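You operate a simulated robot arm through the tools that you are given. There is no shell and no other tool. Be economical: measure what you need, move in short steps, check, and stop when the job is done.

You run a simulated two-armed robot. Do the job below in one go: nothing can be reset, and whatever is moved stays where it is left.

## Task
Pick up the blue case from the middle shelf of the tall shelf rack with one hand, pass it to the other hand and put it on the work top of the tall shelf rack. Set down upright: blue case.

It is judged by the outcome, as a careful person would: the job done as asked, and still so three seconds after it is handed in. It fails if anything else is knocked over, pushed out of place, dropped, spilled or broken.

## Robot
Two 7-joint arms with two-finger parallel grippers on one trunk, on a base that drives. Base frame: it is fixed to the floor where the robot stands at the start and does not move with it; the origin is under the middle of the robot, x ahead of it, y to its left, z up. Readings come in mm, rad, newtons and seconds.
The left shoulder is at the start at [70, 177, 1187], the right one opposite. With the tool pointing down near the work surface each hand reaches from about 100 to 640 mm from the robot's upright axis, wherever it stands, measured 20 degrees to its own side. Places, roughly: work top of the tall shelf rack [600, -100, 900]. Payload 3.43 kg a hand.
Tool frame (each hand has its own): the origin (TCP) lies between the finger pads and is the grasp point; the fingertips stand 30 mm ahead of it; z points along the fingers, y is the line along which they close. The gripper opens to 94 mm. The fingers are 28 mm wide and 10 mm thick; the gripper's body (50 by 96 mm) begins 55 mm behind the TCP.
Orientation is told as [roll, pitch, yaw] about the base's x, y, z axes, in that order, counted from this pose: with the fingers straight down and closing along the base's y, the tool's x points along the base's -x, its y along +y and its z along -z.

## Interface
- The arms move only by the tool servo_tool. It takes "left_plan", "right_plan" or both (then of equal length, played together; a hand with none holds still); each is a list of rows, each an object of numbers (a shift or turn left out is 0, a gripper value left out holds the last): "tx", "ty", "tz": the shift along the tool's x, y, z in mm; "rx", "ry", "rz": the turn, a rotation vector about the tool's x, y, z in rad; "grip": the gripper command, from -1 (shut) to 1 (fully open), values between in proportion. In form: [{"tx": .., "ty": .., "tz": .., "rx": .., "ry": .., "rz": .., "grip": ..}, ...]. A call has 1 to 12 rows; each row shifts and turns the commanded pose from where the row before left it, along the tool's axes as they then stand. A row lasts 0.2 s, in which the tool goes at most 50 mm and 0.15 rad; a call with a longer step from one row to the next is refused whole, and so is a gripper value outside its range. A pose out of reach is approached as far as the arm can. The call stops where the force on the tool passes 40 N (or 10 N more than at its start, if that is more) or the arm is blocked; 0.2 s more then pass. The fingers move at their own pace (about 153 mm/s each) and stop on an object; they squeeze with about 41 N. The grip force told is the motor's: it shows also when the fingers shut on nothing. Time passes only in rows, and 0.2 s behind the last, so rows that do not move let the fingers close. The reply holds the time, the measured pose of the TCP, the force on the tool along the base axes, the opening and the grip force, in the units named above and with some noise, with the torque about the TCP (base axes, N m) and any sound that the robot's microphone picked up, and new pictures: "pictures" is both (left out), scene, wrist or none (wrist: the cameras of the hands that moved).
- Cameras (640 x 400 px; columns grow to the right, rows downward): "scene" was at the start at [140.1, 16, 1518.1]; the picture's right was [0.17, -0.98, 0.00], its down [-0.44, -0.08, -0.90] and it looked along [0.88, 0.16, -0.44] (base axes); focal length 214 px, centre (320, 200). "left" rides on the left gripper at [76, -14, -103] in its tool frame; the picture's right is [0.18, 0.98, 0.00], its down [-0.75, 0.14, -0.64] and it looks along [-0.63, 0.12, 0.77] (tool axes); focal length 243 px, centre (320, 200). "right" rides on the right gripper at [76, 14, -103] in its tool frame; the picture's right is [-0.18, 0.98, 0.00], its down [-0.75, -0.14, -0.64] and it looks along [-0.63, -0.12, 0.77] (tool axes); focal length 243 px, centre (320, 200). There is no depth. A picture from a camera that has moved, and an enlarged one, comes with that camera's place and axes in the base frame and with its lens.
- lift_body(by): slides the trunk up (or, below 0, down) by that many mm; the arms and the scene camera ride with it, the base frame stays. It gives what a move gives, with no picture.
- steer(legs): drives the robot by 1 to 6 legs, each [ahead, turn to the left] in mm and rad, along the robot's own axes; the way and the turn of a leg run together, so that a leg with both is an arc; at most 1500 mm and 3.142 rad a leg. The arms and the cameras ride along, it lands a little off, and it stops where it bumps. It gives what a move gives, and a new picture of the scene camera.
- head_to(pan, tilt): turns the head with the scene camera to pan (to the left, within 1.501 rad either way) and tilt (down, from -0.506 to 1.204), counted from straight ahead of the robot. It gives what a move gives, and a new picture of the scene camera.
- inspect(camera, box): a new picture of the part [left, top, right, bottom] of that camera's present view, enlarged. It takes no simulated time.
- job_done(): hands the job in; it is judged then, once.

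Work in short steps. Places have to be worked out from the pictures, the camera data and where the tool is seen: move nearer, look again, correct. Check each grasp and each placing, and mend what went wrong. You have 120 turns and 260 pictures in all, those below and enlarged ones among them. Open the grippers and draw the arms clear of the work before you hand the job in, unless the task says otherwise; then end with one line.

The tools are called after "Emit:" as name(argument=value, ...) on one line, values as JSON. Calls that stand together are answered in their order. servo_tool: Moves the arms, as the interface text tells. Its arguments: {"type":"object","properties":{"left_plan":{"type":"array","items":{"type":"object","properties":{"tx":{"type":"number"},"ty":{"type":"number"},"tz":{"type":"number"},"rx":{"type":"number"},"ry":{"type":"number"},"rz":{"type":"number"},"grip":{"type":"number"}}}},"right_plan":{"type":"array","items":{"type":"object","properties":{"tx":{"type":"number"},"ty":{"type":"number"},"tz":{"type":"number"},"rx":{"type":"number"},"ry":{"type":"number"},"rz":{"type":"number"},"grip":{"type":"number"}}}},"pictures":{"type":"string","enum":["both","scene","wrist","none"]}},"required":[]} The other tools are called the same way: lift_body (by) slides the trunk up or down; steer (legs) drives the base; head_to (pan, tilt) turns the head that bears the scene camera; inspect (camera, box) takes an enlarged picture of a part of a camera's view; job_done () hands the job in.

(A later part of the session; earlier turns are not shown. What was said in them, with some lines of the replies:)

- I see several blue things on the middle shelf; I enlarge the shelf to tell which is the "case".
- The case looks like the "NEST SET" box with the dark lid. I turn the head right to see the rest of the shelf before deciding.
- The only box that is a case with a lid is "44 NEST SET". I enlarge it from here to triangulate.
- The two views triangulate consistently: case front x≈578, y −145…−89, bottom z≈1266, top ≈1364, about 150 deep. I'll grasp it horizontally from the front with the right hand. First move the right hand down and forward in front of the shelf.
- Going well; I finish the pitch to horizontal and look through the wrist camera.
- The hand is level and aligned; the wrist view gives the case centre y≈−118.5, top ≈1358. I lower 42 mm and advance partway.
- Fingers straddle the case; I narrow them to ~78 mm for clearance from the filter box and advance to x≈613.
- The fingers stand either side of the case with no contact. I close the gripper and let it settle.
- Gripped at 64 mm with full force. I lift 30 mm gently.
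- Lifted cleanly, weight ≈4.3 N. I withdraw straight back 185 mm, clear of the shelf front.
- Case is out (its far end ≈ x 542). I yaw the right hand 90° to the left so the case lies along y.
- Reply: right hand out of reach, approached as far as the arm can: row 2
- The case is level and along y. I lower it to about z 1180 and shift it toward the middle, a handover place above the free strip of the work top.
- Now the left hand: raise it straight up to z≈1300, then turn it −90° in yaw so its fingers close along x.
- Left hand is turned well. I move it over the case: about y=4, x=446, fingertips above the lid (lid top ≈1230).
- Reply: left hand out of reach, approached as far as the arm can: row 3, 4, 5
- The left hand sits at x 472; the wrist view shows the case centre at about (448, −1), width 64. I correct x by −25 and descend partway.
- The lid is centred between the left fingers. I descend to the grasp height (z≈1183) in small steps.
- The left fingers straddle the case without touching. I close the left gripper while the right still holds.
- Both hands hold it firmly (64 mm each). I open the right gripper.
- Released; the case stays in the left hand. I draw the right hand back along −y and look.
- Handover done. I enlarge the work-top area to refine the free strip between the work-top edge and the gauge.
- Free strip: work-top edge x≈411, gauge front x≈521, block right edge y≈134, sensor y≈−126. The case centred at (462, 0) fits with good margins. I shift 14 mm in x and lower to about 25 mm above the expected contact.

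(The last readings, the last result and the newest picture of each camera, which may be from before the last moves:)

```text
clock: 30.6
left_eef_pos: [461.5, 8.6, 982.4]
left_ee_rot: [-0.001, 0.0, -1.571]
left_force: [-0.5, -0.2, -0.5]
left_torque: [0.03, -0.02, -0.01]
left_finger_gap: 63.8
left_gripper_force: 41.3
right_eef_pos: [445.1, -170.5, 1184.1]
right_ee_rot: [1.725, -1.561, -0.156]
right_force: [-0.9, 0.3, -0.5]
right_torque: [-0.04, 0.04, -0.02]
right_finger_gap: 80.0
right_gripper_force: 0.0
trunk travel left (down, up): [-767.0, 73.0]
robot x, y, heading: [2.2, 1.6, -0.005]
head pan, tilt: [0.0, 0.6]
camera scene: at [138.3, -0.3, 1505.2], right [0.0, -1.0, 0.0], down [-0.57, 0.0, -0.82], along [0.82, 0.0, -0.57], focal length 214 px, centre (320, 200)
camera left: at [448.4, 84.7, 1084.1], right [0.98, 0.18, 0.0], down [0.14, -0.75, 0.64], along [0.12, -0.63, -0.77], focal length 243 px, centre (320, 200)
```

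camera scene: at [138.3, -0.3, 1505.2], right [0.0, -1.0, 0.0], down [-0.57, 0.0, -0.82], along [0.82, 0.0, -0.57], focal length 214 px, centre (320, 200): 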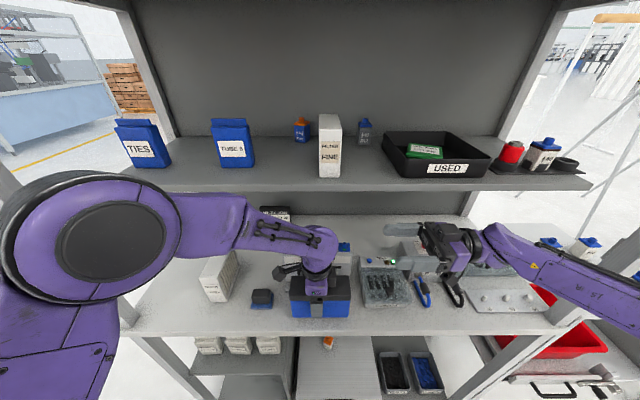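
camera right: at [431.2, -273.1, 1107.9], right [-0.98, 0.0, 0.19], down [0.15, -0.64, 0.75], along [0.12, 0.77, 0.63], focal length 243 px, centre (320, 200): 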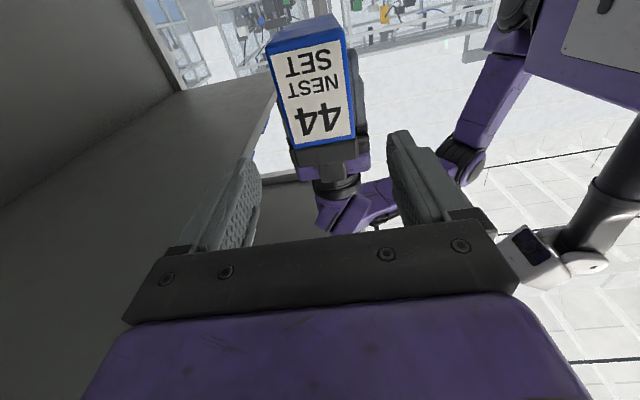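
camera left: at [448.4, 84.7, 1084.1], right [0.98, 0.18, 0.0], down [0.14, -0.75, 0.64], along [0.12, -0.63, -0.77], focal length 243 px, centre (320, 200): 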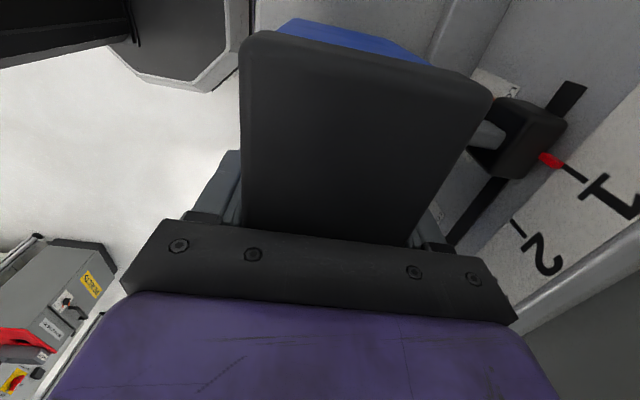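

I check the clearance to the gauge slider before the last descent.

Emit:
inspect(camera="left", box=[400, 40, 640, 190])

Emit:
inspect(camera="scene", box=[230, 230, 390, 340])

```text
2.67 times, centred on (520, 115) of left
camera zoom: at [448.4, 84.7, 1084.1], right [0.98, 0.18, 0.0], down [0.14, -0.75, 0.64], along [0.12, -0.63, -0.77], focal length 647 px, centre (-213, 427)
```

zoom: 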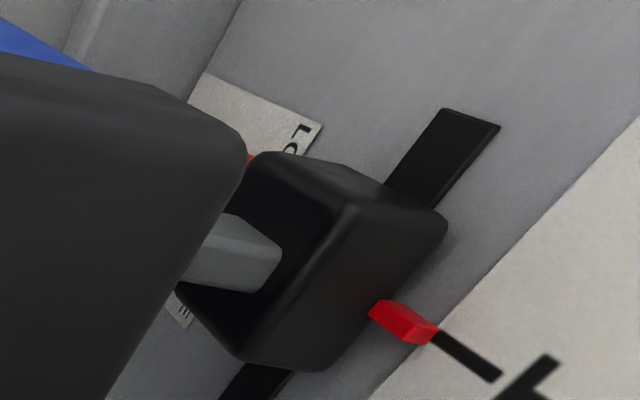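

```text
3.64 times, centred on (310, 285) of scene
camera zoom: at [138.3, -0.3, 1505.2], right [0.0, -1.0, 0.0], down [-0.57, 0.0, -0.82], along [0.82, 0.0, -0.57], focal length 780 px, centre (356, -109)
```

zoom: 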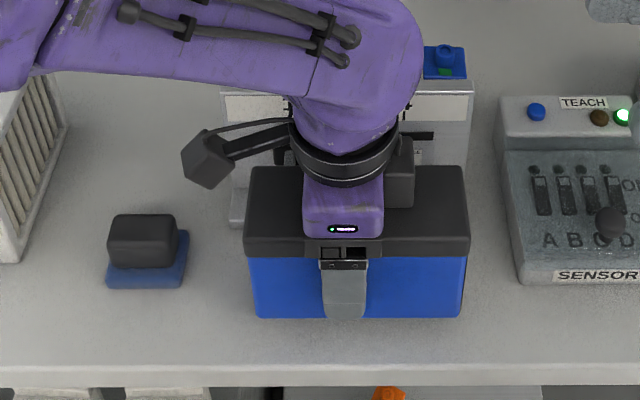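

Lever tip is ≈25 mm beyond the case and at another y than the fingers, so it is clear. I nudge 4 mm toward me and descend to near contact.

Emit:
servo_tool(left_plan=[{"ty": -4, "tz": 8}, {"tz": 8}, {"tz": 6}, {"tz": 4}, {}], pictures="scene")

```text
clock: 31.8
left_eef_pos: [457.4, 7.3, 957.2]
left_ee_rot: [0.006, -0.002, -1.571]
left_force: [7.1, 1.4, 27.5]
left_torque: [0.84, 0.56, -0.41]
left_finger_gap: 64.2
left_gripper_force: 41.0
right_eef_pos: [444.7, -169.4, 1184.6]
right_ee_rot: [1.756, -1.562, -0.185]
right_force: [-0.4, -0.6, 0.3]
right_torque: [0.01, -0.01, 0.01]
right_finger_gap: 79.7
right_gripper_force: 0.0
trunk travel left (down, up): [-767.0, 73.0]
robot x, y, heading: [-1.5, -0.9, -0.002]
head pan, tilt: [0.0, 0.6]
camera scene: at [136.1, -0.4, 1505.9], right [0.0, -1.0, 0.0], down [-0.56, 0.0, -0.83], along [0.83, 0.0, -0.56], focal length 214 px, centre (320, 200)
```

scene: 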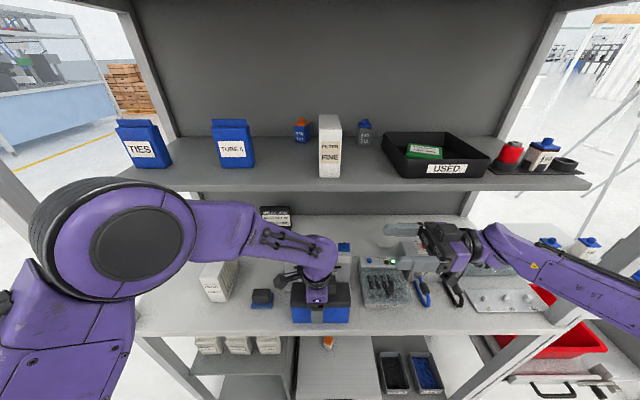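

Contact at TCP z≈957 (27 N up). I ease up 1.5 mm to relieve the press, check, and look from the wrist.

Emit:
servo_tool(left_plan=[{"tz": -1.5}, {}], pictures="wrist")

Emit:
inspect(camera="scene", box=[240, 250, 400, 350])

```text
clock: 32.4
left_eef_pos: [456.1, 5.2, 956.4]
left_ee_rot: [0.002, -0.001, -1.567]
left_force: [10.7, -1.4, 23.1]
left_torque: [-0.36, 0.08, 0.18]
left_finger_gap: 64.2
left_gripper_force: 40.9
right_eef_pos: [444.7, -171.7, 1184.4]
right_ee_rot: [1.759, -1.562, -0.189]
right_force: [-1.2, 0.3, 0.4]
right_torque: [-0.02, 0.03, 0.02]
right_finger_gap: 79.7
right_gripper_force: 0.1
trunk travel left (down, up): [-767.0, 73.0]
robot x, y, heading: [1.2, -3.0, -0.002]
head pan, tilt: [0.0, 0.6]
camera left: at [442.7, 84.1, 1060.2], right [0.98, 0.19, 0.0], down [0.14, -0.75, 0.64], along [0.12, -0.63, -0.77], focal length 243 px, centre (320, 200)
```

left: 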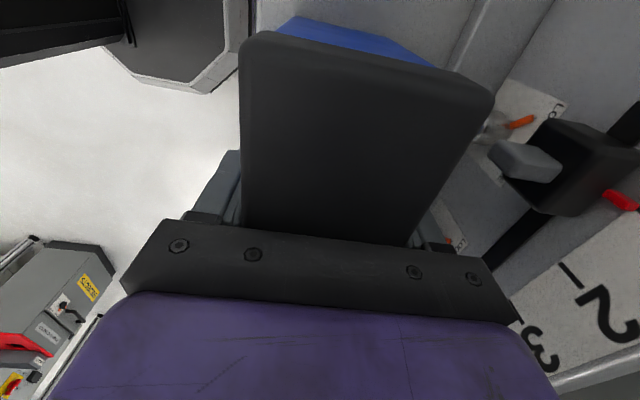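

```text
4.00 times, centred on (320, 300) of scene
camera zoom: at [137.2, -0.6, 1505.4], right [0.0, -1.0, 0.0], down [-0.56, 0.0, -0.83], along [0.83, 0.0, -0.56], focal length 858 px, centre (320, -200)
```

zoom: 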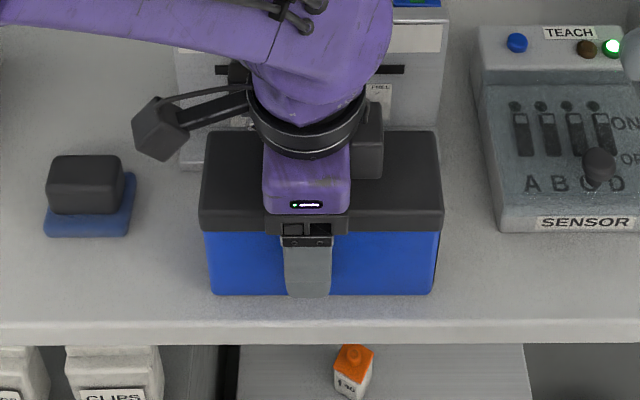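

Case sits squarely on the work top, lever clear. Still 23 N pressing, so I ease up a little more.

Emit:
servo_tool(left_plan=[{"tz": -1.5}, {}], pictures="none")

```text
clock: 33.0
left_eef_pos: [453.9, 7.4, 958.0]
left_ee_rot: [-0.001, 0.0, -1.571]
left_force: [5.4, -2.7, 9.5]
left_torque: [-1.07, -0.54, 0.29]
left_finger_gap: 64.4
left_gripper_force: 40.3
right_eef_pos: [445.6, -170.1, 1182.8]
right_ee_rot: [1.756, -1.562, -0.186]
right_force: [-0.4, -0.2, -0.1]
right_torque: [0.01, 0.02, 0.05]
right_finger_gap: 80.0
right_gripper_force: 0.0
trunk travel left (down, up): [-767.0, 73.0]
robot x, y, heading: [1.3, -5.2, 0.0]
head pan, tilt: [0.0, 0.6]
```

Only ~9 N now, margin to the work-top edge ≈15 mm. I open the left gripper to ~80 mm.

Emit:
servo_tool(left_plan=[{"grip": -0.1}, {"grip": 0.7}, {"grip": 0.7}, {}])

```text
clock: 34.0
left_eef_pos: [455.0, 7.6, 958.3]
left_ee_rot: [0.001, 0.001, -1.572]
left_force: [0.1, 0.5, -0.2]
left_torque: [0.01, -0.01, 0.03]
left_finger_gap: 79.8
left_gripper_force: 0.2
right_eef_pos: [446.0, -170.0, 1183.6]
right_ee_rot: [1.722, -1.56, -0.151]
right_force: [0.1, 0.1, -0.3]
right_torque: [-0.01, 0.0, -0.02]
right_finger_gap: 79.7
right_gripper_force: 0.1
trunk travel left (down, up): [-767.0, 73.0]
robot x, y, heading: [-1.7, 1.5, -0.005]
head pan, tilt: [0.0, 0.6]
camera scene: at [138.1, -0.3, 1505.2], right [0.0, -1.0, 0.0], down [-0.57, 0.0, -0.82], along [0.82, 0.0, -0.57], focal length 214 px, centre (320, 200)
camera left: at [443.1, 84.6, 1060.6], right [0.98, 0.18, 0.0], down [0.14, -0.75, 0.64], along [0.12, -0.63, -0.77], focal length 243 px, centre (320, 200)
```

scene: 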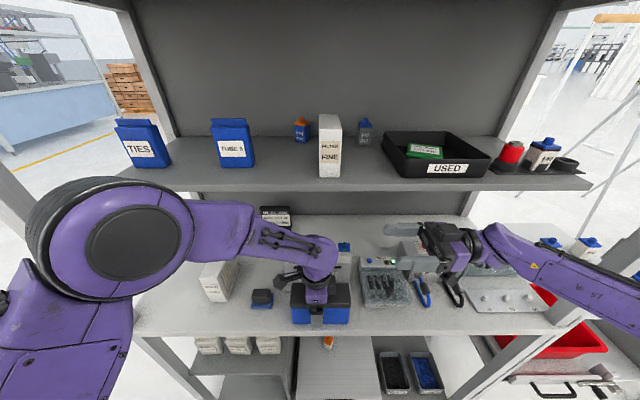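
left: 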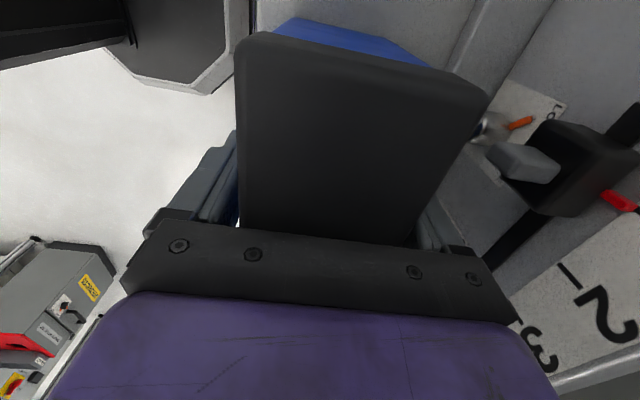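

Released and free; I raise the left hand straight up.

Emit:
servo_tool(left_plan=[{"tz": -15}, {"tz": -20}, {"tz": -30}, {"tz": -35}, {"tz": -35}, {"tz": -35}, {"tz": -35}, {"ty": -30}, {"ty": -30}, {}])

```text
clock: 36.2
left_eef_pos: [395.3, 9.2, 1162.7]
left_ee_rot: [-0.002, -0.001, -1.569]
left_force: [-0.8, -0.2, -0.2]
left_torque: [-0.02, -0.02, 0.0]
left_finger_gap: 79.8
left_gripper_force: 0.0
right_eef_pos: [446.1, -170.0, 1183.9]
right_ee_rot: [1.726, -1.56, -0.155]
right_force: [-0.7, -0.4, -0.1]
right_torque: [0.0, 0.05, 0.02]
right_finger_gap: 80.0
right_gripper_force: 0.1
trunk travel left (down, up): [-767.0, 73.0]
robot x, y, heading: [1.2, 2.7, -0.004]
head pan, tilt: [0.0, 0.6]
camera scene: at [139.3, -0.5, 1505.1], right [0.0, -1.0, 0.0], down [-0.57, 0.0, -0.82], along [0.82, 0.0, -0.57], focal length 214 px, centre (320, 200)
camera left: at [382.1, 86.7, 1265.9], right [0.98, 0.19, 0.0], down [0.14, -0.75, 0.64], along [0.12, -0.63, -0.77], focal length 243 px, centre (320, 200)
```

scene: 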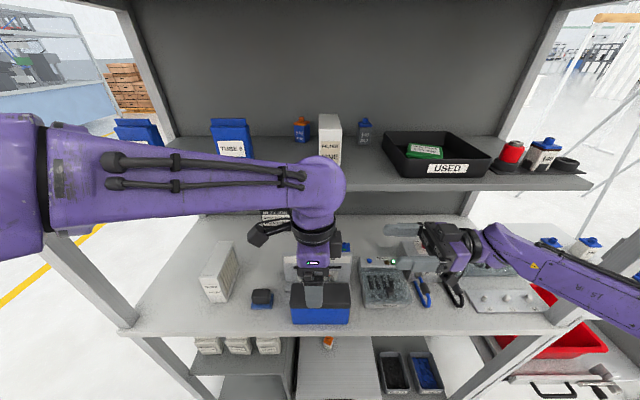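
left: 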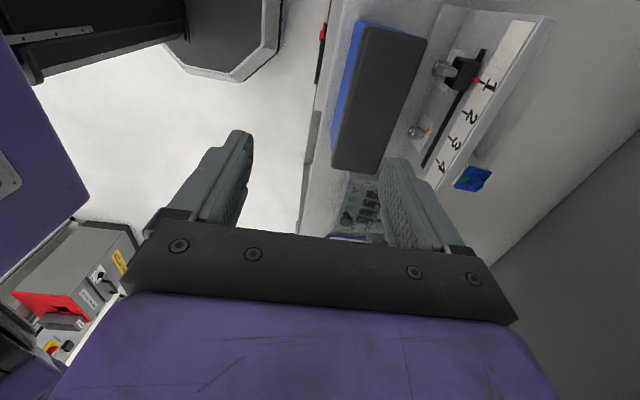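

The case stands upright and untouched on the work top; gauge and sensor unchanged. I draw both arms clear.

Emit:
servo_tool(left_plan=[{"tz": -30, "tx": 10}, {"tz": -30, "tx": 30}, {"tx": 40}, {"tx": 40}, {"tx": 40}, {}], right_plan=[{"ty": 25}, {"ty": 30}, {"ty": 30}, {"ty": 25}, {}, {}], pictures="scene")

Emit:
inspect(camera="scene", box=[200, 220, 440, 370])

```text
clock: 37.6
left_eef_pos: [396.7, 168.5, 1225.1]
left_ee_rot: [0.0, 0.002, -1.572]
left_force: [0.9, 0.1, 0.4]
left_torque: [0.01, 0.02, -0.01]
left_finger_gap: 80.1
left_gripper_force: 0.0
right_eef_pos: [334.8, -170.3, 1182.6]
right_ee_rot: [1.84, -1.56, -0.268]
right_force: [0.0, -1.0, 0.4]
right_torque: [-0.04, -0.01, -0.02]
right_finger_gap: 80.1
right_gripper_force: 0.1
trunk travel left (down, up): [-767.0, 73.0]
robot x, y, heading: [-0.2, 0.9, 0.001]
head pan, tilt: [0.0, 0.6]
camera scene: at [138.2, -1.8, 1505.2], right [0.0, -1.0, 0.0], down [-0.57, 0.0, -0.82], along [0.82, 0.0, -0.57], focal length 214 px, centre (320, 200)
```

scene: 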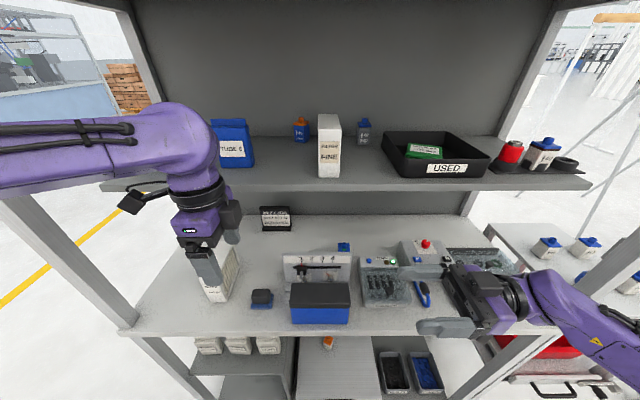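

```text
2.67 times, centred on (320, 295) of scene
camera zoom: at [138.2, -1.8, 1505.2], right [0.0, -1.0, 0.0], down [-0.57, 0.0, -0.82], along [0.82, 0.0, -0.57], focal length 572 px, centre (320, -53)
```

zoom: 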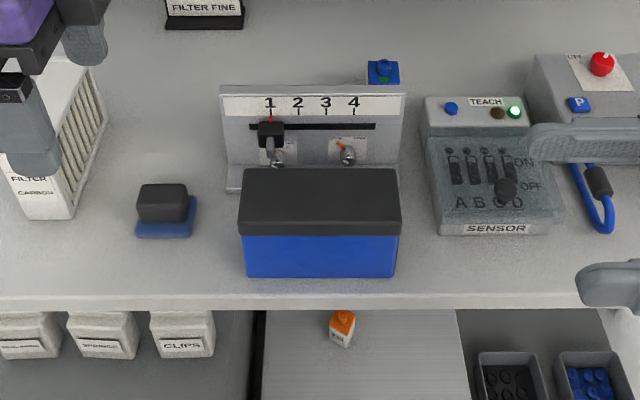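

The blue case stands upright on the work top, nothing else has moved, both hands are open and clear. I hand the job in.

Emit:
job_done()

```text
The job is handed in.
```

The blue case ("44 NEST SET") was picked off the middle shelf with the right hand, passed to the left, and set upright on the work top. In the pictures nothing else had moved, both grippers were open and the arms were clear.
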